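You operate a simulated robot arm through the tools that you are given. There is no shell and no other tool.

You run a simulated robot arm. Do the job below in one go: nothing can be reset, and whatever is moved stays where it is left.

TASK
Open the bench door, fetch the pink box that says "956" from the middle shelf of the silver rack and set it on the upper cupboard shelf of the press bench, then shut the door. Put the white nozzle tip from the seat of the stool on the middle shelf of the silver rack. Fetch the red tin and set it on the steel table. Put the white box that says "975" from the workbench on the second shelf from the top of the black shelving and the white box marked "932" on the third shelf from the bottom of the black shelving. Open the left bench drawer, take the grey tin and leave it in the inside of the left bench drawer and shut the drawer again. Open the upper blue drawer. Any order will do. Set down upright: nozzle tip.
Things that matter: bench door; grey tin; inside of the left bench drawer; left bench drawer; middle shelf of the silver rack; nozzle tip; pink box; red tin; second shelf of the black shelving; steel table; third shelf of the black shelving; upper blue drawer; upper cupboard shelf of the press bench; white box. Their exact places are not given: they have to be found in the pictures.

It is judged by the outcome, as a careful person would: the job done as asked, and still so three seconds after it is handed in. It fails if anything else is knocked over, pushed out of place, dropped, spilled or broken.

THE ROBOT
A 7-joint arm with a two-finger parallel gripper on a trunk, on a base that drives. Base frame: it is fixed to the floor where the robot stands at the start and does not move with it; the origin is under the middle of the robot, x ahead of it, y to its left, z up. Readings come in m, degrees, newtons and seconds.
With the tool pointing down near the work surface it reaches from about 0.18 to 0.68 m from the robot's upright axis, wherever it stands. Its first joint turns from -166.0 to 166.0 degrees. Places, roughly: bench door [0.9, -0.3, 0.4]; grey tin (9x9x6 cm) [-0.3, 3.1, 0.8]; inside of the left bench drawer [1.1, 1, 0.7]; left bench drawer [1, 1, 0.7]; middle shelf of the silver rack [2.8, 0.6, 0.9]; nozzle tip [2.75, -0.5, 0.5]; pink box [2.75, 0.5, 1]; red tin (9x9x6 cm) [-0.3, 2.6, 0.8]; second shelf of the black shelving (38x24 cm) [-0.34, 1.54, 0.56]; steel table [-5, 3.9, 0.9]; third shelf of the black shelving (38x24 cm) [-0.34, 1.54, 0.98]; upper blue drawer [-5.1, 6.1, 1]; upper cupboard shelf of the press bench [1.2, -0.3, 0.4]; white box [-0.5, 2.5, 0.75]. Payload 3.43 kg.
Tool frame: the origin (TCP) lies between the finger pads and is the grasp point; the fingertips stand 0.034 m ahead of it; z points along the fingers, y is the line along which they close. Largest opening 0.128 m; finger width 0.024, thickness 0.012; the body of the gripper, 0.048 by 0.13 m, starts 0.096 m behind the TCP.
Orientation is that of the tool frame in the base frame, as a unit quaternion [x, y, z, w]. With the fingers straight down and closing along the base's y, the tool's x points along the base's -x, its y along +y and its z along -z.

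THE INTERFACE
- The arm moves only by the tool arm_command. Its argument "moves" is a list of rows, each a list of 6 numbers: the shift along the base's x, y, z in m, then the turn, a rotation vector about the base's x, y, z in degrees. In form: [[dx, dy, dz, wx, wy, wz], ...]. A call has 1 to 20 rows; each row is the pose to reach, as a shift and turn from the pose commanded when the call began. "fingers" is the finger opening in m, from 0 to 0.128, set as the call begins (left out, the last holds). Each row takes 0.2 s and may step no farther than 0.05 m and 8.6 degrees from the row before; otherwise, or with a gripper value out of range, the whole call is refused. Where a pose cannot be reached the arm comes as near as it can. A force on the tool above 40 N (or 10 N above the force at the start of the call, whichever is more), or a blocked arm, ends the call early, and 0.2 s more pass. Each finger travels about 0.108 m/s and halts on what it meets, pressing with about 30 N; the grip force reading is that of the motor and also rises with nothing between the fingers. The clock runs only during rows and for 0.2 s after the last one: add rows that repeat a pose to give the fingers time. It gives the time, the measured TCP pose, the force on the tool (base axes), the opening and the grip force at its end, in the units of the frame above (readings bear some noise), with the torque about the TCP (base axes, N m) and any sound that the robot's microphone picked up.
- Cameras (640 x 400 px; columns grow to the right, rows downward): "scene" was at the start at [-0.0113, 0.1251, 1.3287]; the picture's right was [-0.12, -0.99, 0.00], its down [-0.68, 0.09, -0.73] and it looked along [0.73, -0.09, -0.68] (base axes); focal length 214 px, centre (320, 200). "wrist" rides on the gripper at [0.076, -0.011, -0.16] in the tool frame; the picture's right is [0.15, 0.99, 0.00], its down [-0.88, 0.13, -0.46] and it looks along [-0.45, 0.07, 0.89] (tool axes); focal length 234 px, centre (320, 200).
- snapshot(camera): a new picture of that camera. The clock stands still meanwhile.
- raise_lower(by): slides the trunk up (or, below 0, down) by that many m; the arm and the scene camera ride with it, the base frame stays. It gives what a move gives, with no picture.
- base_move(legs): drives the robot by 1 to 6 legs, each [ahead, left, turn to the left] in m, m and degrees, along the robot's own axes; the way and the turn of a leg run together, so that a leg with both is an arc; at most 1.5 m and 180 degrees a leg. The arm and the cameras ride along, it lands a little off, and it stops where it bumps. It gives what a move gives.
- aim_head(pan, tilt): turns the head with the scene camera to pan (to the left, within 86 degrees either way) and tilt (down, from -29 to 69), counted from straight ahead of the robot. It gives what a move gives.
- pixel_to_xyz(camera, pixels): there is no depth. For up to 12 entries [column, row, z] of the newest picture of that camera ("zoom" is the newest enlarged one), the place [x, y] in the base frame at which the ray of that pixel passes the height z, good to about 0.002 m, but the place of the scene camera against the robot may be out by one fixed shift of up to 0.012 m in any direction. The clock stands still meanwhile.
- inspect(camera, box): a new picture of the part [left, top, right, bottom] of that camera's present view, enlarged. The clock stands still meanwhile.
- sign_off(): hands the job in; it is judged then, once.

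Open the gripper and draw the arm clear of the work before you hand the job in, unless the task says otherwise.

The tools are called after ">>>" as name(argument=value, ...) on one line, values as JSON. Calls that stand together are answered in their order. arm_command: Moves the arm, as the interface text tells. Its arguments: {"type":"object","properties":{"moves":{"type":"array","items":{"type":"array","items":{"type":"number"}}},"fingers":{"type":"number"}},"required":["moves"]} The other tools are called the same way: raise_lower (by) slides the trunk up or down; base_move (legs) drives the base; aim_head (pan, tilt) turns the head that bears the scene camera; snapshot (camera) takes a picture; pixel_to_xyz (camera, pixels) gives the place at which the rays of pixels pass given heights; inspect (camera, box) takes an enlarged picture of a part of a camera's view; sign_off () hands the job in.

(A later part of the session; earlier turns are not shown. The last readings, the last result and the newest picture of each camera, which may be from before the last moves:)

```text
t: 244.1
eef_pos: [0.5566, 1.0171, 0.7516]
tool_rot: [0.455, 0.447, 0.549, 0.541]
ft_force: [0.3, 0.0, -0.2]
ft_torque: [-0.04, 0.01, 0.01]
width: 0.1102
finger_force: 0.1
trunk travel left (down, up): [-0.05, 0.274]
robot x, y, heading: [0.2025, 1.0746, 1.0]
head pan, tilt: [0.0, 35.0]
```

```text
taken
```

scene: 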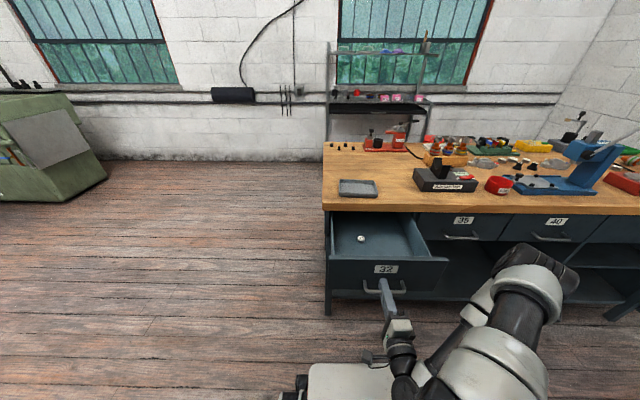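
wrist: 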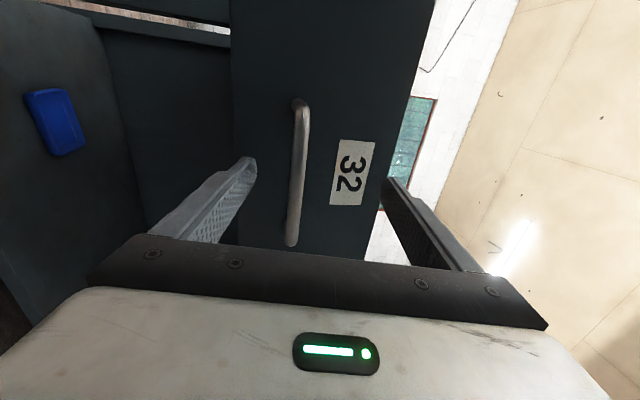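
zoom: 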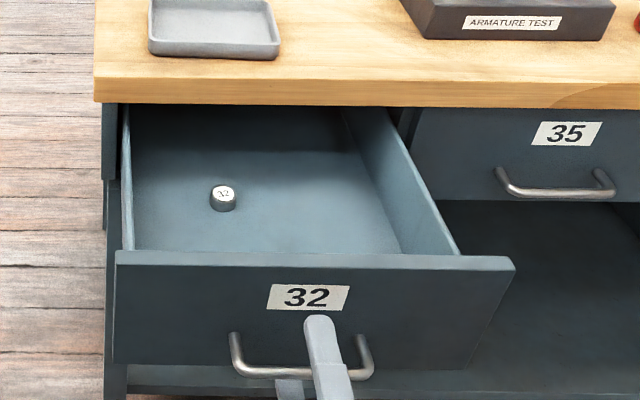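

Forces are zero and the bar is free. I back the base 0.06 m and check.

>>> base_move(legs=[[-0.06, 0, 0]])

>>> snapshot(camera="wrist")

>>> snapshot(camera="scene")

```text
t: 245.0
eef_pos: [0.4971, 1.0169, 0.7508]
tool_rot: [0.455, 0.447, 0.548, 0.541]
ft_force: [0.1, -0.5, 0.3]
ft_torque: [0.04, 0.0, 0.01]
width: 0.1102
finger_force: 0.1
trunk travel left (down, up): [-0.05, 0.274]
robot x, y, heading: [0.1391, 1.0675, 0.8]
head pan, tilt: [0.0, 35.0]
```

```text
taken
```

wrist: 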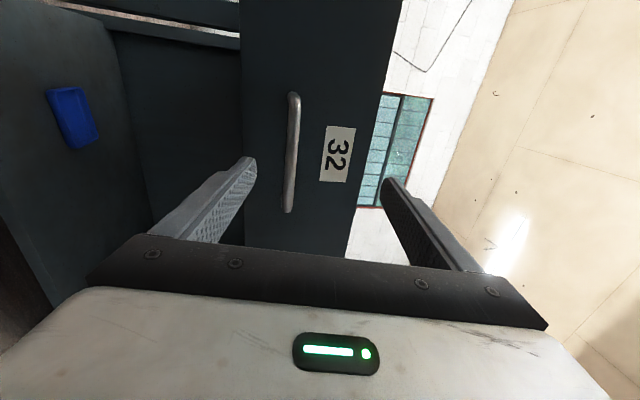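

```text
taken
```

scene: 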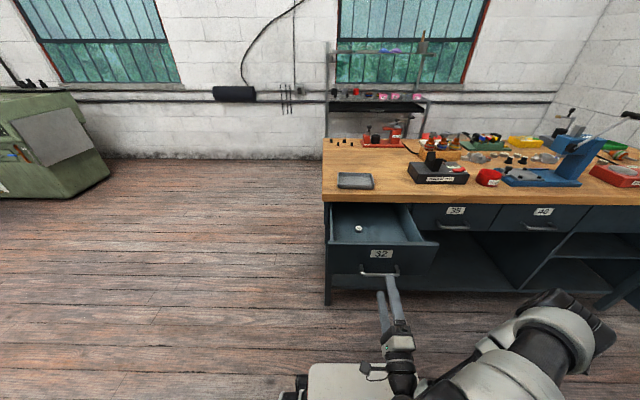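

Clear of the handle. I lift the tool and turn it to point straight down in one combined rotation (120 degrees about (-1, 1, 1)) while rising above the drawer.

>>> arm_command(moves=[[0, 0, 0.02, -4.62, 4.62, 4.62], [0, 0, 0.04, -9.24, 9.24, 9.24], [0, 0, 0.06, -13.86, 13.86, 13.86], [0, 0, 0.08, -18.5, 18.5, 18.5], [0, 0, 0.1, -23.1, 23.1, 23.1], [0, 0, 0.12, -27.7, 27.7, 27.7], [0, 0, 0.14, -32.3, 32.3, 32.3], [0, 0, 0.16, -36.9, 36.9, 36.9], [0, 0, 0.18, -41.5, 41.5, 41.5], [0, 0, 0.2, -46.1, 46.1, 46.1], [0, 0, 0.22, -50.7, 50.7, 50.7], [0, 0, 0.24, -55.3, 55.3, 55.3], [0, 0, 0.25, -60, 60, 60], [0, 0, 0.25, -64.6, 64.6, 64.6], [0, 0, 0.25, -69.3, 69.3, 69.3], [0, 0, 0.25, -69.3, 69.3, 69.3]], fingers=0.12)

>>> snapshot(camera="scene")

```text
t: 248.4
eef_pos: [0.4961, 1.0166, 1.0017]
tool_rot: [0.007, 0.996, 0.092, 0.002]
ft_force: [-0.1, 0.1, -0.7]
ft_torque: [0.08, 0.0, -0.01]
width: 0.1202
finger_force: 0.0
out of reach, approached as far as the arm can: row 1, 2, 3, 4, 5, 6, 7, 8
trunk travel left (down, up): [-0.05, 0.274]
robot x, y, heading: [0.1381, 1.0649, 0.8]
head pan, tilt: [0.0, 35.0]
```

```text
taken
```

scene: 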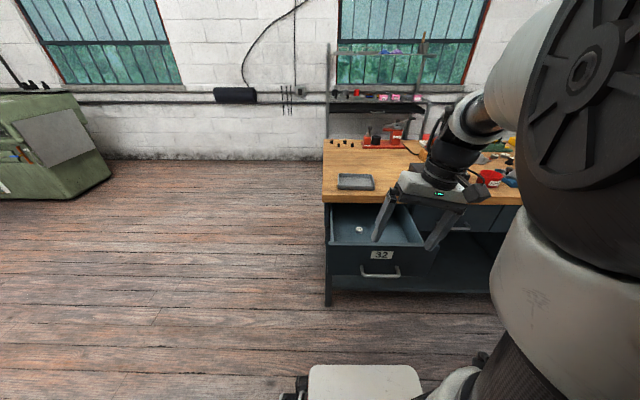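

I straighten the tool fully vertical, then drive: ahead a little, left past the shelving, out to open floor, and turn to face the workbench near the grey tin.

>>> arm_command(moves=[[0, 0, 0.01, -5.3, 0, 0], [0, 0, 0.02, -10.6, 0, 0], [0, 0, 0.02, -10.6, 0, 0]])

>>> base_move(legs=[[0.07, 0, -0.8], [0, 0.95, 0]])

>>> base_move(legs=[[0.4, 0.45, 0], [0, 0, 90], [0, 0, 90], [0, -0.55, 0]])

>>> aim_head(pan=0, tilt=40)

>>> snapshot(camera="scene")

```text
t: 249.2
eef_pos: [0.4969, 1.0121, 1.011]
tool_rot: [0.01, 0.998, 0.058, -0.006]
ft_force: [0.4, -0.5, -0.7]
ft_torque: [-0.03, -0.02, 0.02]
width: 0.1201
finger_force: 0.0
trunk travel left (down, up): [-0.05, 0.274]
robot x, y, heading: [0.1412, 1.0696, 0.5]
head pan, tilt: [0.0, 35.0]
```

```text
t: 259.1
eef_pos: [0.5636, 1.9384, 1.0142]
tool_rot: [0.017, 0.999, 0.041, -0.002]
ft_force: [-0.4, 0.1, -0.3]
ft_torque: [-0.01, -0.01, -0.01]
width: 0.1203
finger_force: 0.1
trunk travel left (down, up): [-0.05, 0.274]
robot x, y, heading: [0.2084, 1.999, 0.1]
head pan, tilt: [0.0, 35.0]
```

```text
t: 277.0
eef_pos: [0.2419, 3.0301, 1.0119]
tool_rot: [0.999, -0.014, 0.003, 0.045]
ft_force: [0.5, 0.9, 0.0]
ft_torque: [-0.02, -0.03, -0.03]
width: 0.1202
finger_force: 0.1
trunk travel left (down, up): [-0.05, 0.274]
robot x, y, heading: [0.5963, 2.9725, -179.8]
head pan, tilt: [0.0, 35.0]
```

```text
t: 277.6
eef_pos: [0.2419, 3.0298, 1.0129]
tool_rot: [0.999, -0.014, 0.003, 0.045]
ft_force: [0.0, -0.4, 0.5]
ft_torque: [-0.02, -0.01, -0.01]
width: 0.1204
finger_force: 0.0
trunk travel left (down, up): [-0.05, 0.274]
robot x, y, heading: [0.6017, 2.9716, -179.6]
head pan, tilt: [0.0, 40.0]
```

```text
taken
```

scene: 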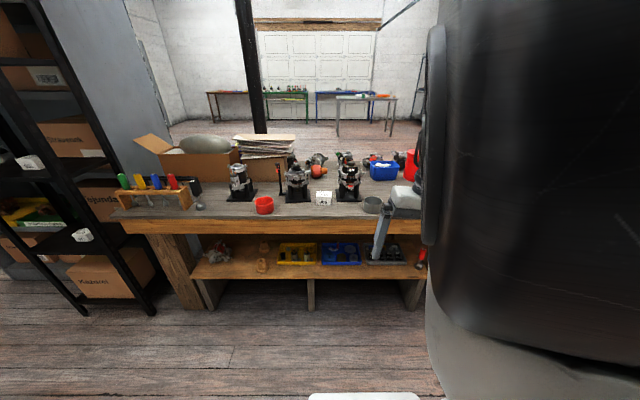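

The grey tin shows at (372, 205). I raise the trunk, straighten the tool and drive 0.33 m closer so the wrist camera can see the tin from above.

>>> raise_lower(by=0.2)

>>> base_move(legs=[[0.33, 0, 0]])

>>> arm_command(moves=[[-0.02, 0, -0.03, 2.6, 0, 0.8], [-0.05, 0, -0.06, 5.2, 0, 1.6], [-0.05, 0, -0.1, 5.2, 0, 1.6], [-0.05, 0, -0.14, 5.2, 0, 1.6], [-0.05, 0, -0.14, 5.2, 0, 1.6]], fingers=0.12)

>>> snapshot(camera="wrist")

>>> snapshot(camera="scene")

```text
t: 279.8
eef_pos: [0.2422, 3.0305, 1.2116]
tool_rot: [0.999, -0.013, 0.004, 0.047]
ft_force: [0.0, 0.3, -0.9]
ft_torque: [0.0, 0.03, 0.01]
width: 0.1204
finger_force: 0.0
trunk travel left (down, up): [-0.25, 0.074]
robot x, y, heading: [0.6013, 2.9736, -179.4]
head pan, tilt: [0.0, 40.0]
```

```text
t: 282.0
eef_pos: [-0.088, 3.0335, 1.2125]
tool_rot: [0.999, -0.018, 0.003, 0.047]
ft_force: [0.0, 0.0, 0.8]
ft_torque: [0.03, 0.01, -0.01]
width: 0.12
finger_force: 0.1
trunk travel left (down, up): [-0.25, 0.074]
robot x, y, heading: [0.2718, 2.9696, 179.7]
head pan, tilt: [0.0, 40.0]
```

```text
t: 283.2
eef_pos: [-0.1382, 3.032, 1.074]
tool_rot: [1.0, -0.005, 0.004, 0.002]
ft_force: [0.2, -0.5, 0.0]
ft_torque: [0.02, -0.02, 0.01]
width: 0.1203
finger_force: 0.1
trunk travel left (down, up): [-0.25, 0.074]
robot x, y, heading: [0.2711, 2.9745, 179.8]
head pan, tilt: [0.0, 40.0]
```

```text
taken
```

wrist: 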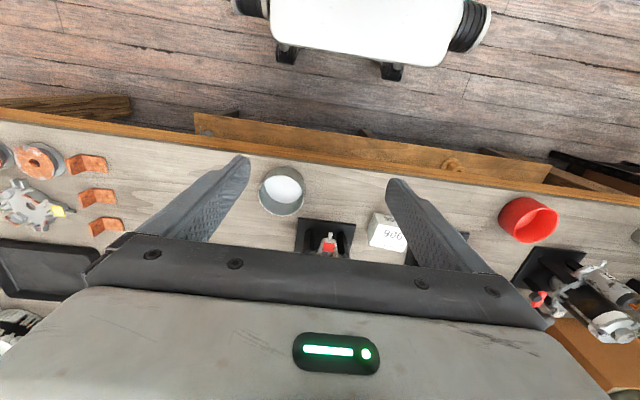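

```text
taken
```

scene: 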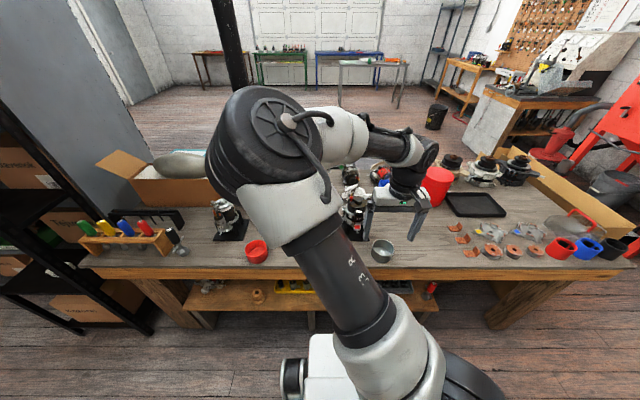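

The grey tin is at (282, 188) in the wrist picture. I zoom to find its rim circle and cast it at z 0.85.

>>> inspect(camera="wrist", box=[234, 145, 362, 225])

>>> pixel_to_xyz(camera="zoom", pixels=[[130, 190, 0.85], [352, 200, 0.85], [245, 95, 0.85], [235, 300, 0.85]])

```text
5.00 times, centred on (298, 185) of wrist
```

zoom: 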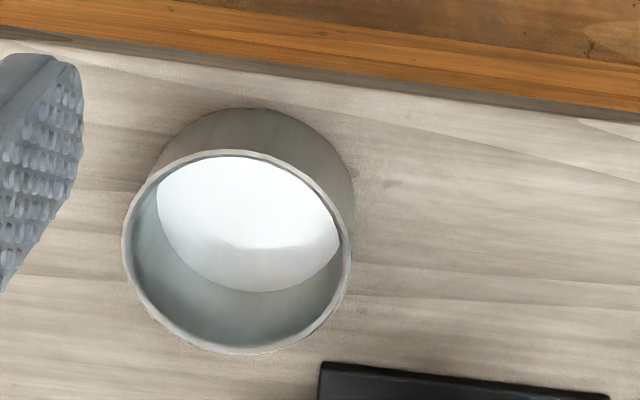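

```text
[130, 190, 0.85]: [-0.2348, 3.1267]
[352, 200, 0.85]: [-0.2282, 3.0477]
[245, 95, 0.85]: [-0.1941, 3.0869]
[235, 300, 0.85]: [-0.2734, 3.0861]
```

I cast the actual rim points: left (122, 250), right (350, 255), top (238, 150), bottom (240, 355).

>>> pixel_to_xyz(camera="zoom", pixels=[[122, 250, 0.85], [350, 255, 0.85], [238, 150, 0.85], [240, 355, 0.85], [150, 160, 0.79], [355, 180, 0.79], [255, 107, 0.79], [320, 362, 0.795]])

```text
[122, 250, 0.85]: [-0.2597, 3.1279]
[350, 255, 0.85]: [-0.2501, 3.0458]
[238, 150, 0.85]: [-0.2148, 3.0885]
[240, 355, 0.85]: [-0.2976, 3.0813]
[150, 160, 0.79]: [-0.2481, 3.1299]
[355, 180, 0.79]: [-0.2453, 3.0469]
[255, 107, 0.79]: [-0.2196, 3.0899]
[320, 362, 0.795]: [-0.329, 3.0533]
```

The tin's centre is (-0.256, 3.086), about 0.083 m across. I move above it with the fingers fully open, then descend to z 0.88 for a check.

>>> arm_command(moves=[[-0.04, 0.018, 0, 0, 0, 0], [-0.08, 0.036, 0, 0, 0, 0], [-0.118, 0.054, 0, 0, 0, 0], [-0.118, 0.054, -0.05, 0, 0, 0], [-0.118, 0.054, -0.1, 0, 0, 0], [-0.118, 0.054, -0.15, 0, 0, 0], [-0.118, 0.054, -0.185, 0, 0, 0], [-0.118, 0.054, -0.185, 0, 0, 0]], fingers=0.12)

>>> snapshot(camera="wrist")

```text
t: 285.0
eef_pos: [-0.2566, 3.0854, 0.8877]
tool_rot: [1.0, -0.005, 0.004, 0.001]
ft_force: [-0.1, -0.5, 0.6]
ft_torque: [-0.01, -0.02, 0.0]
width: 0.1199
finger_force: 0.0
trunk travel left (down, up): [-0.25, 0.074]
robot x, y, heading: [0.2711, 2.9754, 180.1]
head pan, tilt: [0.0, 40.0]
```

```text
taken
```

wrist: 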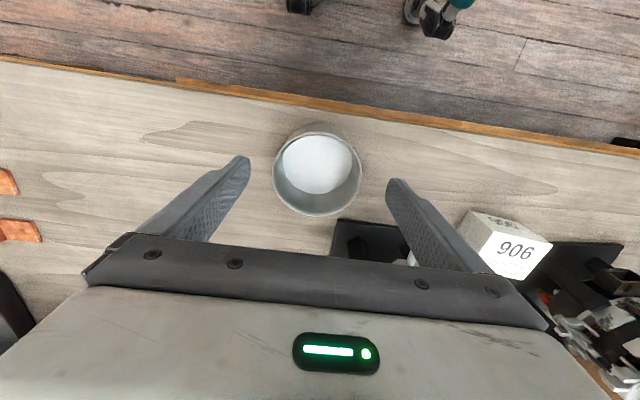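

The tin is centred between the fingers. I descend 0.055 m, close on it and lift.

>>> arm_command(moves=[[0, 0, -0.025, 0, 0, 0], [0, 0, -0.045, 0, 0, 0], [0, 0, -0.055, 0, 0, 0], [0, 0, -0.055, 0, 0, 0]], fingers=0.12)

>>> arm_command(moves=[[0, 0, 0, 0, 0, 0], [0, 0, 0, 0, 0, 0], [0, 0, 0, 0, 0, 0], [0, 0, 0, 0, 0, 0]], fingers=0.0)

>>> arm_command(moves=[[0, 0, 0.03, 0, 0, 0], [0, 0, 0.07, 0, 0, 0], [0, 0, 0.11, 0, 0, 0], [0.03, 0, 0.15, 0, 0, 0], [0.06, 0, 0.19, 0, 0, 0], [0.09, 0, 0.22, 0, 0, 0], [0.12, 0, 0.22, 0, 0, 0]], fingers=0.0)

>>> snapshot(camera="wrist")

```text
t: 286.0
eef_pos: [-0.2557, 3.0865, 0.8317]
tool_rot: [1.0, -0.004, 0.003, 0.001]
ft_force: [0.5, 0.4, 0.3]
ft_torque: [0.02, 0.03, 0.01]
width: 0.1201
finger_force: 0.0
trunk travel left (down, up): [-0.25, 0.074]
robot x, y, heading: [0.2703, 2.9727, 179.9]
head pan, tilt: [0.0, 40.0]
```

```text
t: 287.0
eef_pos: [-0.2561, 3.0859, 0.8317]
tool_rot: [1.0, -0.003, 0.004, 0.002]
ft_force: [0.1, 0.3, 0.4]
ft_torque: [-0.02, 0.01, 0.0]
width: 0.0849
finger_force: 29.7
trunk travel left (down, up): [-0.25, 0.074]
robot x, y, heading: [0.2655, 2.9742, 179.9]
head pan, tilt: [0.0, 40.0]
```

```text
t: 288.6
eef_pos: [-0.1347, 3.0856, 1.0528]
tool_rot: [1.0, -0.004, 0.003, 0.002]
ft_force: [-0.9, 0.6, -1.8]
ft_torque: [-0.01, -0.03, -0.02]
width: 0.0848
finger_force: 29.6
trunk travel left (down, up): [-0.25, 0.074]
robot x, y, heading: [0.2697, 2.9757, 179.9]
head pan, tilt: [0.0, 40.0]
```

```text
taken
```

wrist: 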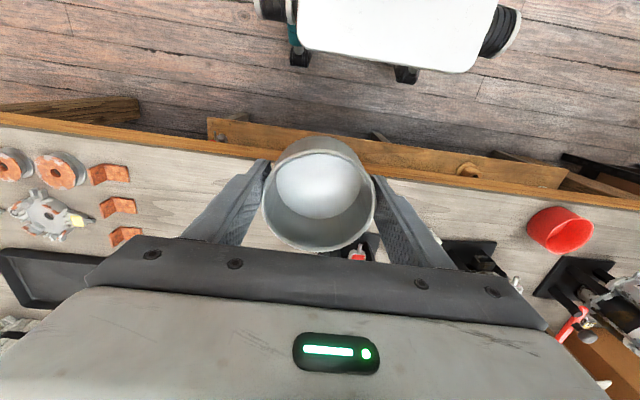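

The grey tin is held (0.085). I drive back to the drawer: out to open floor, turn to +x, and slide along the aisle with the tin carried at z ≈ 1.05.

>>> base_move(legs=[[-0.35, 0, 0], [0, 0.55, 0], [0, 0, -90], [0, 0, -90]])

>>> base_move(legs=[[-0.39, 0, 0], [0, -1.38, 0]])

>>> aim_head(pan=0, tilt=45)

>>> snapshot(camera="scene")

>>> snapshot(camera="wrist")

```text
t: 304.1
eef_pos: [1.0136, 2.2981, 1.052]
tool_rot: [0.022, 1.0, 0.002, -0.004]
ft_force: [-0.3, -0.9, -0.4]
ft_torque: [-0.01, 0.02, 0.01]
width: 0.0849
finger_force: 29.7
trunk travel left (down, up): [-0.25, 0.074]
robot x, y, heading: [0.6174, 2.4274, -2.4]
head pan, tilt: [0.0, 40.0]
```

```text
t: 319.6
eef_pos: [0.5967, 0.9351, 1.0532]
tool_rot: [0.013, 1.0, 0.002, -0.003]
ft_force: [0.3, -0.2, -0.5]
ft_torque: [0.04, -0.01, 0.0]
width: 0.0848
finger_force: 30.3
trunk travel left (down, up): [-0.25, 0.074]
robot x, y, heading: [0.1938, 1.0573, -1.1]
head pan, tilt: [0.0, 40.0]
```

```text
t: 320.3
eef_pos: [0.5959, 0.9359, 1.0519]
tool_rot: [0.013, 1.0, 0.002, -0.003]
ft_force: [0.4, 0.0, -0.6]
ft_torque: [0.0, 0.02, 0.0]
width: 0.0848
finger_force: 29.7
trunk travel left (down, up): [-0.25, 0.074]
robot x, y, heading: [0.196, 1.0562, -1.0]
head pan, tilt: [0.0, 45.0]
```

```text
taken
```

scene: 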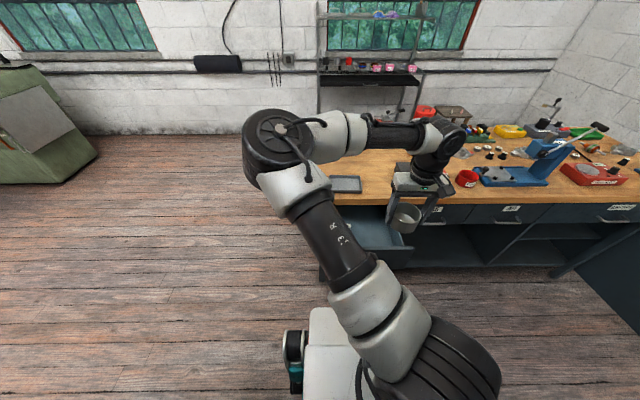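

```text
taken
```

wrist: 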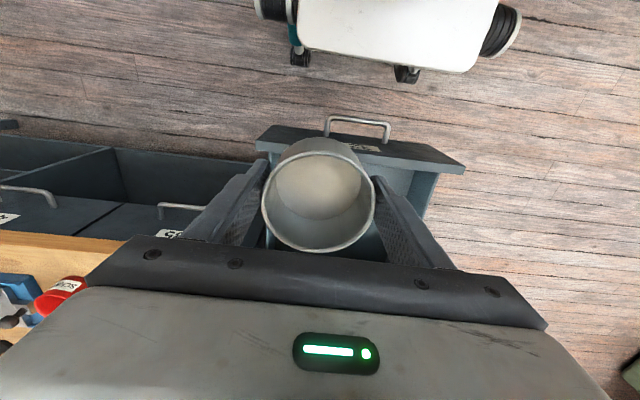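

The drawer's front panel shows from (258, 130) to (465, 170), so its middle lies a few cm to the left (+y) of the tool. I cast the panel's ends and handle.

>>> pixel_to_xyz(camera="wrist", pixels=[[258, 135, 0.79], [463, 172, 0.79], [270, 124, 0.79], [330, 122, 0.74], [388, 130, 0.74], [437, 172, 0.79]])

>>> inspect(camera="scene", box=[310, 160, 470, 280])

```text
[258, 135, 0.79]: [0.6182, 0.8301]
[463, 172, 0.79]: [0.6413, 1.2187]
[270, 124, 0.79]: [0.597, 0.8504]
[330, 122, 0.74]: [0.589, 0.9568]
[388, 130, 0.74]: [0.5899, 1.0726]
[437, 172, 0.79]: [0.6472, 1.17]
```

```text
3.33 times, centred on (390, 220) of scene
```

zoom: 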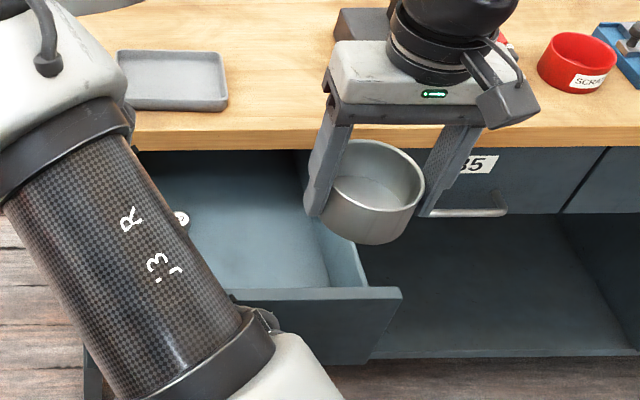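

The drawer interior spans y ≈ 0.86–1.17 behind the panel at x 0.65, with the small cap near (0.84, 1.04). I move the tin over (0.735, 0.975) and descend to z 0.80.

>>> arm_command(moves=[[0.035, 0.01, 0, 0, 0, 0], [0.07, 0.02, 0, 0, 0, 0], [0.105, 0.03, 0, 0, 0, 0], [0.139, 0.039, 0, 0, 0, 0], [0.139, 0.039, -0.05, 0, 0, 0], [0.139, 0.039, -0.1, 0, 0, 0], [0.139, 0.039, -0.15, 0, 0, 0], [0.139, 0.039, -0.2, 0, 0, 0], [0.139, 0.039, -0.2, 0, 0, 0]], fingers=0.0)

>>> snapshot(camera="wrist")

>>> snapshot(camera="scene")

```text
t: 322.3
eef_pos: [0.7355, 0.9741, 0.8506]
tool_rot: [0.012, 1.0, 0.002, -0.003]
ft_force: [0.0, -0.5, -0.8]
ft_torque: [0.01, -0.02, -0.01]
width: 0.0849
finger_force: 29.9
trunk travel left (down, up): [-0.25, 0.074]
robot x, y, heading: [0.1969, 1.0567, -1.2]
head pan, tilt: [0.0, 45.0]
```

```text
taken
```

wrist: 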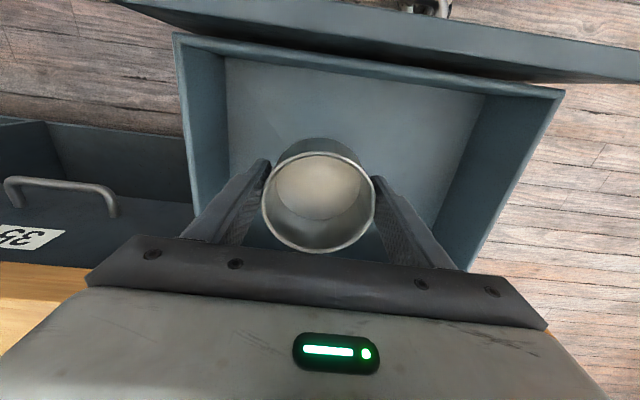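

```text
taken
```

scene: 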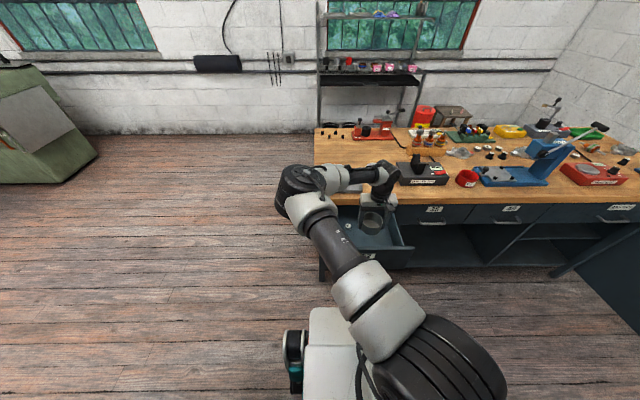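

The tin hangs over the open part of the drawer, clear of both side walls. I lower to z 0.735, then feel for the bottom in small steps.

>>> arm_command(moves=[[0, 0, -0.04, 0, 0, 0], [0, 0, -0.08, 0, 0, 0], [0, 0, -0.105, 0, 0, 0], [0, 0, -0.115, 0, 0, 0], [0, 0, -0.115, 0, 0, 0]], fingers=0.0)

>>> arm_command(moves=[[0, 0, -0.005, 0, 0, 0], [0, 0, -0.01, 0, 0, 0], [0, 0, -0.014, 0, 0, 0], [0, 0, -0.014, 0, 0, 0]], fingers=0.0)

>>> snapshot(camera="wrist")

```text
t: 323.5
eef_pos: [0.7355, 0.975, 0.739]
tool_rot: [0.012, 1.0, 0.001, -0.001]
ft_force: [0.3, 0.4, 25.1]
ft_torque: [0.0, -0.27, 0.01]
width: 0.0853
finger_force: 29.3
trunk travel left (down, up): [-0.25, 0.074]
robot x, y, heading: [0.1951, 1.058, -1.3]
head pan, tilt: [0.0, 45.0]
```

```text
t: 323.9
eef_pos: [0.7388, 0.9743, 0.7357]
tool_rot: [0.012, 1.0, 0.001, 0.001]
ft_force: [3.2, 1.4, 16.9]
ft_torque: [0.0, 0.41, -0.05]
width: 0.0848
finger_force: 30.1
trunk travel left (down, up): [-0.25, 0.074]
robot x, y, heading: [0.1962, 1.0581, -1.1]
head pan, tilt: [0.0, 45.0]
stopped in row 2: the force on the tool passed its limit at 46 N (the readings are from after the stop); the commanded pose is now the measured one
```

```text
taken
```

wrist: 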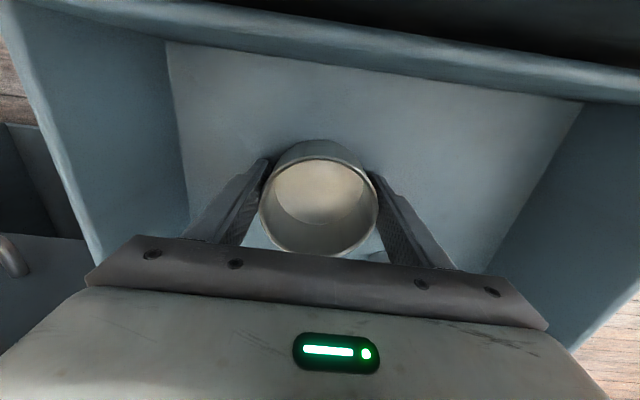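

Firm contact at z 0.738: the tin stands on the drawer floor (z ≈ 0.697). I open the fingers and rise straight out.

>>> arm_command(moves=[[0, 0, 0.001, 0, 0, 0], [0, 0, 0.001, 0, 0, 0], [0, 0, 0.001, 0, 0, 0], [0, 0, 0.03, 0, 0, 0], [0, 0, 0.07, 0, 0, 0], [0, 0, 0.11, 0, 0, 0], [0, 0, 0.15, 0, 0, 0], [0, 0, 0.19, 0, 0, 0], [0, 0, 0.23, 0, 0, 0]], fingers=0.112)

>>> snapshot(camera="wrist")

```text
t: 325.9
eef_pos: [0.7338, 0.9737, 0.9641]
tool_rot: [0.013, 1.0, 0.001, -0.002]
ft_force: [0.6, 0.4, -1.0]
ft_torque: [-0.02, 0.02, 0.03]
width: 0.112
finger_force: 0.0
trunk travel left (down, up): [-0.25, 0.074]
robot x, y, heading: [0.1919, 1.0571, -1.3]
head pan, tilt: [0.0, 45.0]
```

```text
taken
```

wrist: 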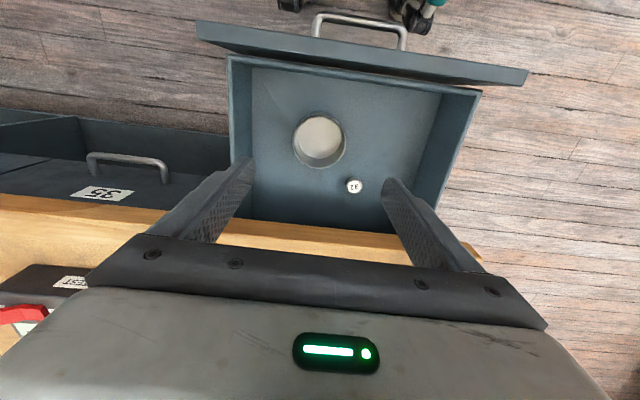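

The grey tin stands in the drawer near the "32" cap. To close it I shift the base right and back, tilt the tool to 45 degrees with fingers shut, and come down in front of the panel.

>>> base_move(legs=[[0, -0.1, 1], [-0.15, 0, 0]])

>>> arm_command(moves=[[-0.02, 0.02, 0.01, 0, -7.5, 0], [-0.04, 0.04, 0.01, 0, -15, 0], [-0.06, 0.06, 0, 0, -22.5, 0], [-0.075, 0.085, -0.01, 0, -30, 0], [-0.085, 0.11, -0.02, 0, -37.5, 0], [-0.09, 0.135, -0.03, 0, -45, 0], [-0.09, 0.135, -0.03, 0, -45, 0]], fingers=0.0)

>>> snapshot(camera="wrist")

>>> snapshot(camera="scene")

```text
t: 328.6
eef_pos: [0.5828, 0.8815, 0.9636]
tool_rot: [0.005, 1.0, 0.001, -0.001]
ft_force: [-0.7, 0.6, -1.0]
ft_torque: [0.03, 0.02, -0.01]
width: 0.1118
finger_force: 0.0
trunk travel left (down, up): [-0.25, 0.074]
robot x, y, heading: [0.0431, 0.9575, -0.5]
head pan, tilt: [0.0, 45.0]
```

```text
t: 330.1
eef_pos: [0.4944, 1.0169, 0.9309]
tool_rot: [0.005, 0.925, 0.002, 0.38]
ft_force: [-0.1, 0.9, -0.5]
ft_torque: [-0.02, -0.03, 0.01]
width: 0.0
finger_force: 30.2
trunk travel left (down, up): [-0.25, 0.074]
robot x, y, heading: [0.0435, 0.9522, -0.2]
head pan, tilt: [0.0, 45.0]
```

```text
taken
```

wrist: 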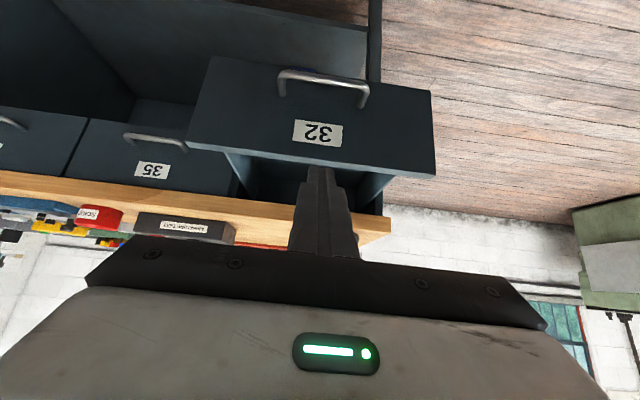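

```text
taken
```

scene: 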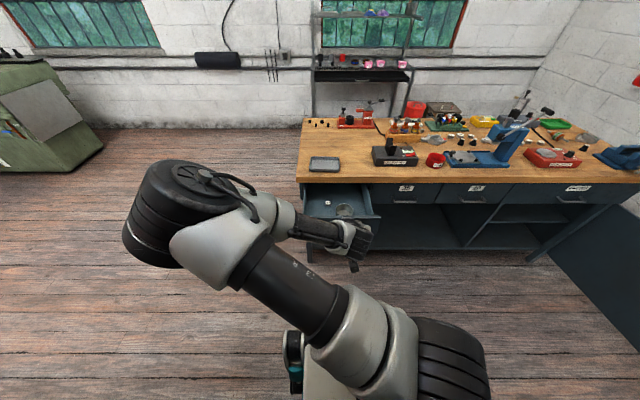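

The tool is in front of the panel with the label "32" at (318, 133). I lower to z 0.785 and push the drawer shut along +x.

>>> arm_command(moves=[[0, 0, -0.04, 0, 0, 0], [0, 0, -0.08, 0, 0, 0], [0, 0, -0.12, 0, 0, 0], [0, 0, -0.146, 0, 0, 0], [0, 0, -0.146, 0, 0, 0]], fingers=0.0)

>>> arm_command(moves=[[0.03, 0, 0, 0, 0, 0], [0.06, 0, 0, 0, 0, 0], [0.085, 0, 0, 0, 0, 0], [0.11, 0, 0, 0, 0, 0], [0.135, 0, 0, 0, 0, 0], [0.16, 0, 0, 0, 0, 0], [0.185, 0, 0, 0, 0, 0], [0.21, 0, 0, 0, 0, 0], [0.235, 0, 0, 0, 0, 0], [0.26, 0, 0, 0, 0, 0], [0.285, 0, 0, 0, 0, 0], [0.305, 0, 0, 0, 0, 0], [0.32, 0, 0, 0, 0, 0]], fingers=0.0)

>>> snapshot(camera="scene")

>>> snapshot(camera="wrist")

```text
t: 331.4
eef_pos: [0.495, 1.0151, 0.7871]
tool_rot: [0.005, 0.924, 0.002, 0.381]
ft_force: [-0.4, 0.2, 0.7]
ft_torque: [-0.02, 0.02, 0.0]
width: 0.0002
finger_force: 29.7
trunk travel left (down, up): [-0.25, 0.074]
robot x, y, heading: [0.0418, 0.953, -0.1]
head pan, tilt: [0.0, 45.0]
```

```text
t: 334.1
eef_pos: [0.8132, 1.0172, 0.7883]
tool_rot: [0.005, 0.925, 0.002, 0.381]
ft_force: [-0.7, 0.2, -1.1]
ft_torque: [-0.01, 0.01, 0.02]
width: 0.0
finger_force: 29.8
trunk travel left (down, up): [-0.25, 0.074]
robot x, y, heading: [0.0417, 0.9598, -0.4]
head pan, tilt: [0.0, 45.0]
```

```text
taken
```

scene: 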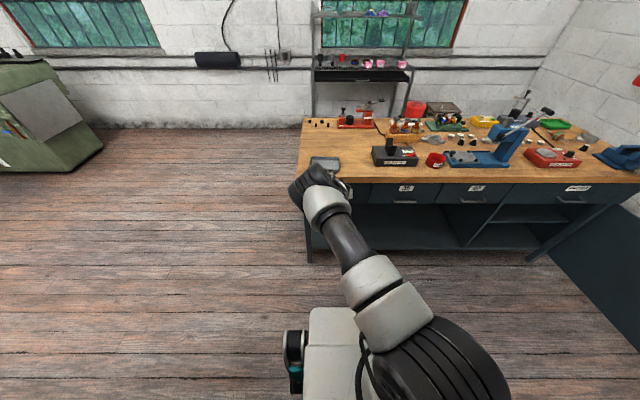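

```text
taken
```

wrist: 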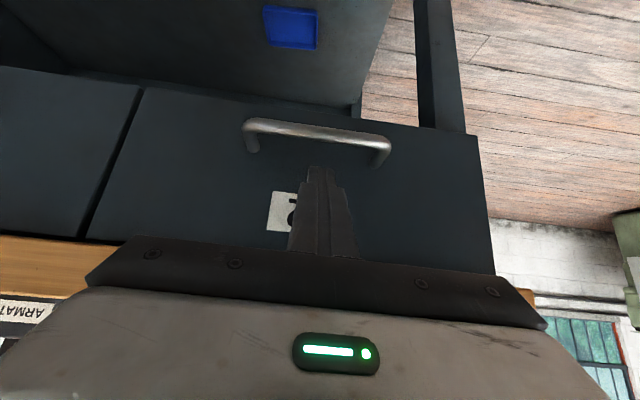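

The drawer looks almost flush. I push another 1.5 cm to make sure it is fully closed.

>>> arm_command(moves=[[0.005, 0, 0, 0, 0, 0], [0.01, 0, 0, 0, 0, 0], [0.015, 0, 0, 0, 0, 0], [0.02, 0, 0, 0, 0, 0]], fingers=0.0)

>>> snapshot(camera="wrist")

```text
t: 335.0
eef_pos: [0.8222, 1.0151, 0.7859]
tool_rot: [0.006, 0.926, 0.001, 0.377]
ft_force: [-2.1, -0.2, -0.6]
ft_torque: [0.02, -0.21, 0.07]
width: 0.0001
finger_force: 30.0
trunk travel left (down, up): [-0.25, 0.074]
robot x, y, heading: [0.0437, 0.9544, -0.4]
head pan, tilt: [0.0, 45.0]
stopped in row 4: the force on the tool passed its limit at 49 N (the readings are from after the stop); the commanded pose is now the measured one
```

```text
taken
```

wrist: 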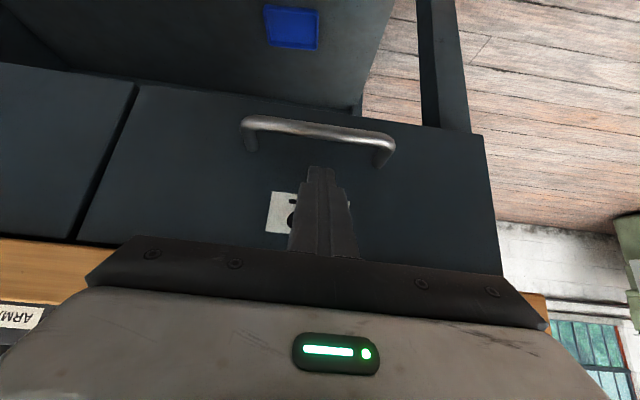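

Closed: 49 N at x 0.822, matching the closed face. I retract, lift the arm and look toward the rack to plan the drive.

>>> arm_command(moves=[[-0.04, 0, 0.01, 0, 0, 0], [-0.08, 0, 0.03, 0, 0, 0], [-0.12, -0.01, 0.06, 0, 0, 0], [-0.16, -0.02, 0.09, 0, 0, 0], [-0.2, -0.04, 0.12, 0, 0, 0], [-0.24, -0.06, 0.14, 0, 0, 0], [-0.28, -0.08, 0.16, 0, 0, 0]], fingers=0.05)

>>> base_move(legs=[[0.13, 0, 0.3], [0, 0.9, 0]])

>>> aim_head(pan=-25, tilt=25)

>>> snapshot(camera="scene")

```text
refused: row 3 steps farther than a row can; nothing moved
```

```text
t: 335.7
eef_pos: [0.8235, 1.0158, 0.7807]
tool_rot: [0.004, 0.928, 0.0, 0.373]
ft_force: [-9.8, -0.1, 4.4]
ft_torque: [-0.02, 0.08, 0.01]
width: 0.0
finger_force: 30.2
trunk travel left (down, up): [-0.25, 0.074]
robot x, y, heading: [0.0477, 0.9594, -0.1]
head pan, tilt: [0.0, 45.0]
stopped in leg 1: the force on the tool passed its limit at 68 N (the readings are from after the stop); the commanded pose is now the measured one
```

```text
t: 336.6
eef_pos: [0.8221, 1.0164, 0.7805]
tool_rot: [0.004, 0.928, 0.001, 0.373]
ft_force: [-13.9, 1.0, 3.0]
ft_torque: [-0.12, 0.13, 0.02]
width: 0.0002
finger_force: 30.1
trunk travel left (down, up): [-0.25, 0.074]
robot x, y, heading: [0.046, 0.955, -0.4]
head pan, tilt: [-25.0, 25.0]
```

```text
taken
```

scene: 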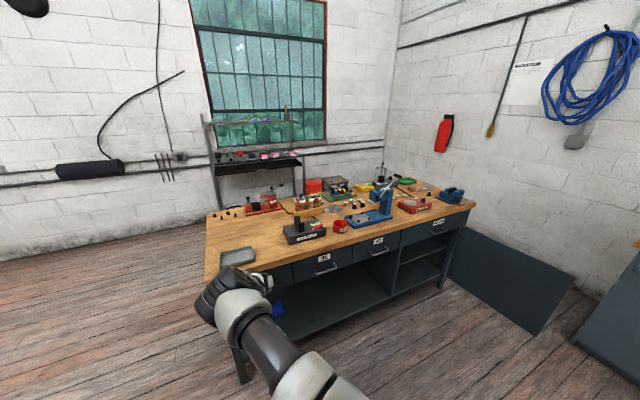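

The arm row was refused and the base then nudged the closed drawer briefly (stopped at once, nothing moved). I now retract the arm with shorter steps before any driving.

>>> arm_command(moves=[[-0.03, 0, 0.005, 0, 0, 0], [-0.065, 0, 0.02, 0, 0, 0], [-0.1, 0, 0.04, 0, 0, 0], [-0.135, -0.01, 0.065, 0, 0, 0], [-0.17, -0.02, 0.09, 0, 0, 0], [-0.205, -0.03, 0.115, 0, 0, 0], [-0.24, -0.04, 0.14, 0, 0, 0], [-0.27, -0.05, 0.16, 0, 0, 0]], fingers=0.05)

>>> inspect(camera="scene", box=[180, 90, 340, 190])

>>> pixel_to_xyz(camera="scene", pixels=[[205, 212, 0.85], [410, 176, 0.85], [474, 203, 0.85], [438, 290, 0.0], [535, 335, 0.15], [450, 270, 0.15]])

```text
t: 338.4
eef_pos: [0.5517, 0.9677, 0.9396]
tool_rot: [0.004, 0.928, 0.001, 0.373]
ft_force: [1.2, 0.2, -0.2]
ft_torque: [-0.01, 0.01, -0.02]
width: 0.0499
finger_force: 0.0
trunk travel left (down, up): [-0.25, 0.074]
robot x, y, heading: [0.0455, 0.9516, -0.4]
head pan, tilt: [-25.0, 25.0]
```

```text
4.00 times, centred on (260, 140) of scene
```

zoom: 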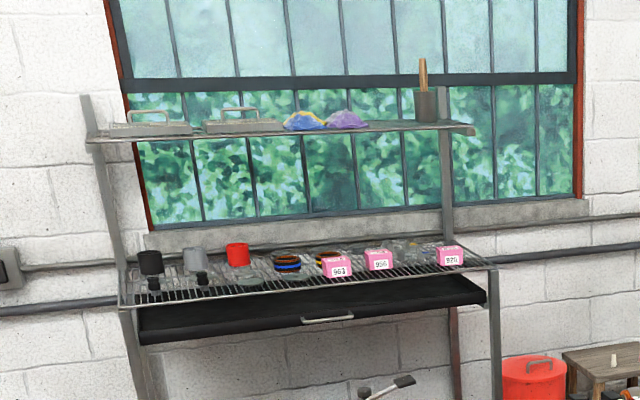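

```text
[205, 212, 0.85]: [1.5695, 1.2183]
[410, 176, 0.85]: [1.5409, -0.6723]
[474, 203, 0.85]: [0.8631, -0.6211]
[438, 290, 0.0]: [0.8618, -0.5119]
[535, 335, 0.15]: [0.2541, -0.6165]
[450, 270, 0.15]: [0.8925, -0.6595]
```

The rack's middle wire shelf holds three pink boxes reading "961", "956" (zoom 380, 264) and "92x"; the stool with the white tip stands at the far right (614, 365). I cast the shelf's front corners to see how much room there is behind the bench.

>>> pixel_to_xyz(camera="zoom", pixels=[[120, 305, 0.92], [495, 268, 0.92], [340, 278, 0.92], [380, 272, 0.92], [450, 266, 0.92], [612, 368, 0.45], [530, 395, 0.3]])

>>> inspect(camera="scene", box=[250, 130, 330, 180])

```text
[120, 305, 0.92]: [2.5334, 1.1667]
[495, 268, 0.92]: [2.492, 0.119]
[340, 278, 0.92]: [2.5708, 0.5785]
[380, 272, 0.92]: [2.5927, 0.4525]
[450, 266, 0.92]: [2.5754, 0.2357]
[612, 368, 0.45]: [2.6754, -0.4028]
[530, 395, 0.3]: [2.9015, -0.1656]
```

```text
8.00 times, centred on (290, 155) of scene
```

zoom: 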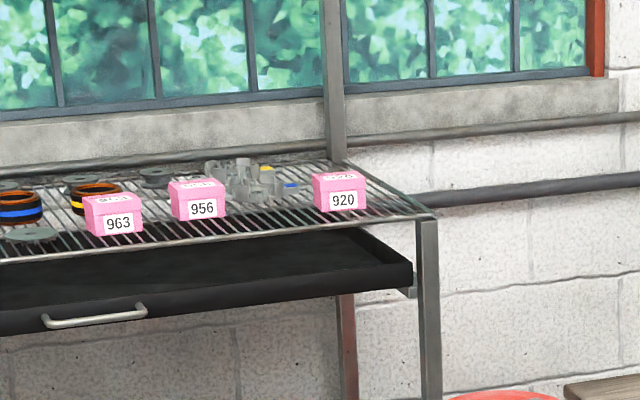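

The boxes read 963, 956, 920; "956" is the middle one near (2.6, 0.45). The gap between bench back (x 1.57) and rack (x 2.51) fits the robot, so I drive around the bench's left end.

>>> base_move(legs=[[0.14, 0, 0.4], [0, 0.9, 0], [1.35, 0, 0], [0.45, 0, 0]])

>>> aim_head(pan=-55, tilt=30)

>>> snapshot(camera="scene")

```text
t: 357.2
eef_pos: [2.4713, 1.894, 0.9395]
tool_rot: [0.005, 0.928, 0.001, 0.373]
ft_force: [-0.4, 0.2, 0.5]
ft_torque: [0.01, 0.01, -0.03]
width: 0.0499
finger_force: 0.0
trunk travel left (down, up): [-0.25, 0.074]
robot x, y, heading: [1.966, 1.8839, 0.0]
head pan, tilt: [-25.0, 25.0]
```

```text
t: 358.1
eef_pos: [2.4692, 1.8935, 0.9391]
tool_rot: [0.004, 0.928, 0.001, 0.373]
ft_force: [-0.2, 0.6, -0.5]
ft_torque: [0.04, -0.02, 0.0]
width: 0.0499
finger_force: 0.0
trunk travel left (down, up): [-0.25, 0.074]
robot x, y, heading: [1.9588, 1.8843, -0.3]
head pan, tilt: [-55.0, 30.0]
```

```text
taken
```

scene: 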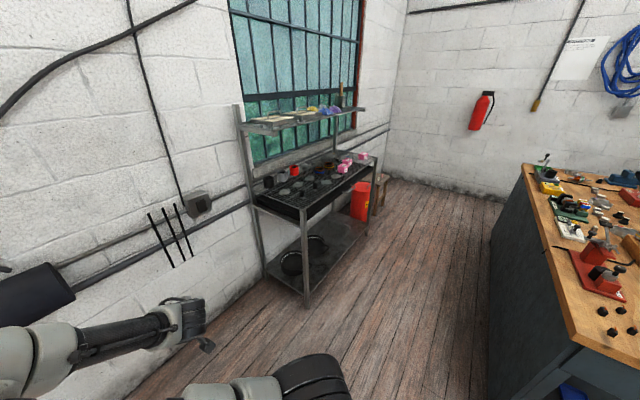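

The corridor between rack and bench is clear. I tuck the arm to about 0.38 m ahead with the tool vertical before sliding in.

>>> arm_command(moves=[[-0.015, 0, 0.02, 0, 7.3, 0], [-0.03, 0, 0.04, 0, 14.6, 0], [-0.05, 0, 0.06, 0, 22, 0], [-0.075, 0, 0.08, 0, 29.3, 0], [-0.1, 0, 0.1, 0, 36.6, 0], [-0.12, 0, 0.12, 0, 43.8, 0], [-0.12, 0, 0.12, 0, 43.8, 0]], fingers=0.05)

>>> aim_head(pan=-30, tilt=45)

>>> snapshot(camera="scene")

```text
t: 359.7
eef_pos: [2.3493, 1.8931, 1.0622]
tool_rot: [0.004, 1.0, -0.001, 0.001]
ft_force: [-0.3, -0.1, -0.1]
ft_torque: [-0.01, -0.02, 0.01]
width: 0.0499
finger_force: 0.0
trunk travel left (down, up): [-0.25, 0.074]
robot x, y, heading: [1.9637, 1.8854, -0.3]
head pan, tilt: [-55.0, 30.0]
```

```text
t: 360.6
eef_pos: [2.3499, 1.8925, 1.0609]
tool_rot: [0.004, 1.0, 0.0, 0.0]
ft_force: [-0.4, 0.0, 0.3]
ft_torque: [-0.03, -0.04, 0.0]
width: 0.05
finger_force: 0.0
trunk travel left (down, up): [-0.25, 0.074]
robot x, y, heading: [1.9634, 1.8818, -0.1]
head pan, tilt: [-30.0, 45.0]
```

```text
taken
```

scene: 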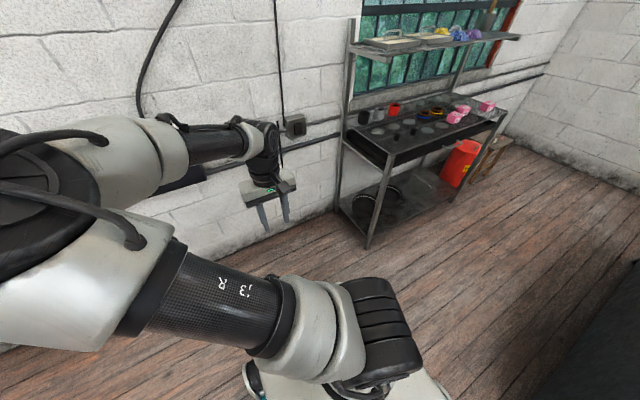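

The elbow trails on the left, clear of the rack. I shift ahead slightly to x 2.0 and slide right down the corridor in two stages.

>>> base_move(legs=[[0.04, 0, 0.1], [0, -1.35, 0]])

>>> aim_head(pan=-30, tilt=40)

>>> snapshot(camera="scene")

>>> aim_head(pan=5, tilt=35)

>>> snapshot(camera="scene")

```text
t: 374.3
eef_pos: [2.38, 0.5399, 1.0623]
tool_rot: [0.01, 1.0, -0.001, 0.0]
ft_force: [-0.2, 0.5, 0.4]
ft_torque: [0.01, 0.02, -0.02]
width: 0.05
finger_force: 0.1
trunk travel left (down, up): [-0.25, 0.074]
robot x, y, heading: [1.9922, 0.536, -0.7]
head pan, tilt: [-30.0, 45.0]
```

```text
t: 374.9
eef_pos: [2.3811, 0.5394, 1.0602]
tool_rot: [0.01, 1.0, 0.0, 0.0]
ft_force: [-0.7, 0.0, 0.2]
ft_torque: [0.04, -0.01, 0.01]
width: 0.0501
finger_force: 0.1
trunk travel left (down, up): [-0.25, 0.074]
robot x, y, heading: [1.9938, 0.5338, -0.8]
head pan, tilt: [-30.0, 40.0]
```

```text
taken
```

scene: 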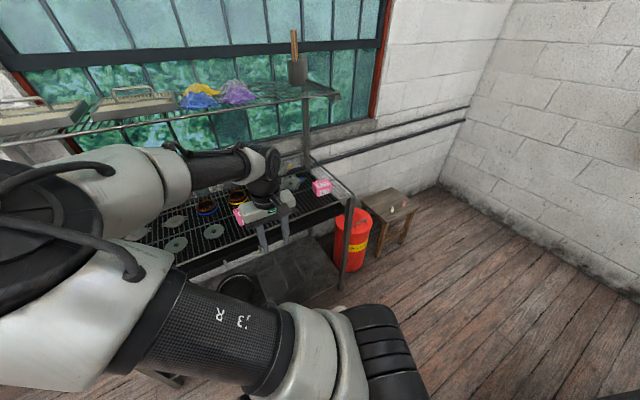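

```text
t: 375.9
eef_pos: [2.381, 0.54, 1.0616]
tool_rot: [0.01, 1.0, 0.0, 0.0]
ft_force: [-0.9, 0.6, -0.1]
ft_torque: [0.01, 0.02, -0.01]
width: 0.0498
finger_force: 0.1
trunk travel left (down, up): [-0.25, 0.074]
robot x, y, heading: [1.993, 0.5351, -0.8]
head pan, tilt: [5.0, 35.0]
```

```text
taken
```

scene: 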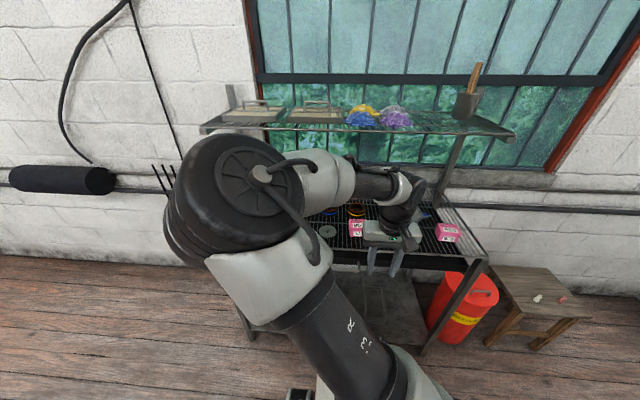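

The stool with a white tip at (538, 299) and a red piece beside it stands right of the red bin. I zoom there and cast to choose where to stand.

>>> inspect(camera="scene", box=[480, 250, 608, 330])

>>> pixel_to_xyz(camera="zoom", pixels=[[290, 255, 0.48], [290, 255, 0.45], [408, 255, 0.48], [60, 85, 0.48], [320, 345, 0.48], [560, 335, 0.48], [420, 95, 0.48]])

```text
5.00 times, centred on (544, 290) of scene
```

zoom: 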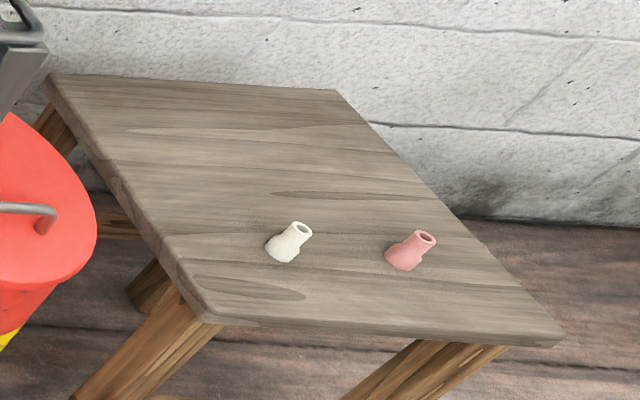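

```text
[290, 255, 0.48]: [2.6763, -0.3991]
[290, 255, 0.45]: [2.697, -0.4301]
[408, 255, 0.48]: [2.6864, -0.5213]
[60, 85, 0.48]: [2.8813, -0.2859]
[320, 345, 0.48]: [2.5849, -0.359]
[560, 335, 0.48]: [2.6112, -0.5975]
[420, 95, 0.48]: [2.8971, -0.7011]
```

The white tip is near (2.68, -0.41), a pink one beside it near (2.69, -0.53), the seat at z ≈ 0.47. I slide right 0.93 m to stand in front of the stool.

>>> base_move(legs=[[0.02, -0.93, 0.7]])

>>> aim_head(pan=0, tilt=50)

>>> snapshot(camera="scene")

>>> snapshot(camera="wrist")

```text
t: 385.1
eef_pos: [2.3939, -0.3747, 1.0614]
tool_rot: [0.004, 1.0, -0.001, 0.0]
ft_force: [-0.1, -0.2, -0.5]
ft_torque: [0.0, -0.01, -0.01]
width: 0.0501
finger_force: 0.1
trunk travel left (down, up): [-0.25, 0.074]
robot x, y, heading: [2.0086, -0.384, -0.2]
head pan, tilt: [5.0, 35.0]
```

```text
t: 385.9
eef_pos: [2.3937, -0.3744, 1.0619]
tool_rot: [0.003, 1.0, -0.001, -0.001]
ft_force: [0.8, -0.1, 0.1]
ft_torque: [-0.01, -0.01, 0.0]
width: 0.0498
finger_force: 0.0
trunk travel left (down, up): [-0.25, 0.074]
robot x, y, heading: [2.008, -0.3853, -0.4]
head pan, tilt: [0.0, 50.0]
```

```text
taken
```

scene: 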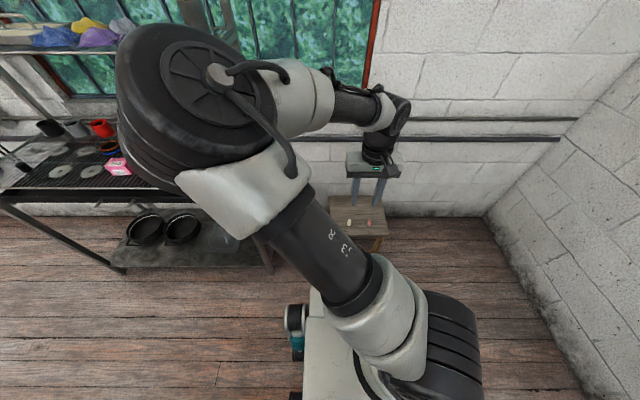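

```text
taken
```

wrist: 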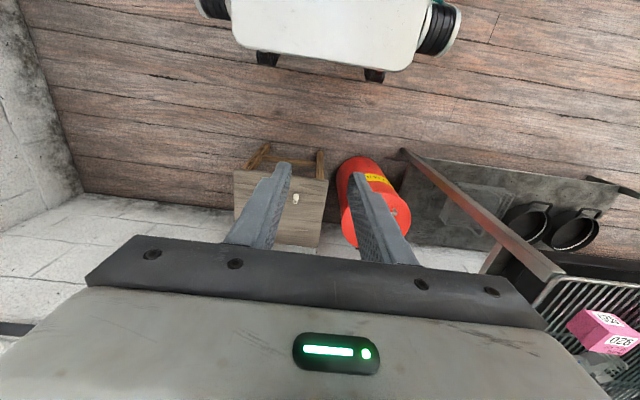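

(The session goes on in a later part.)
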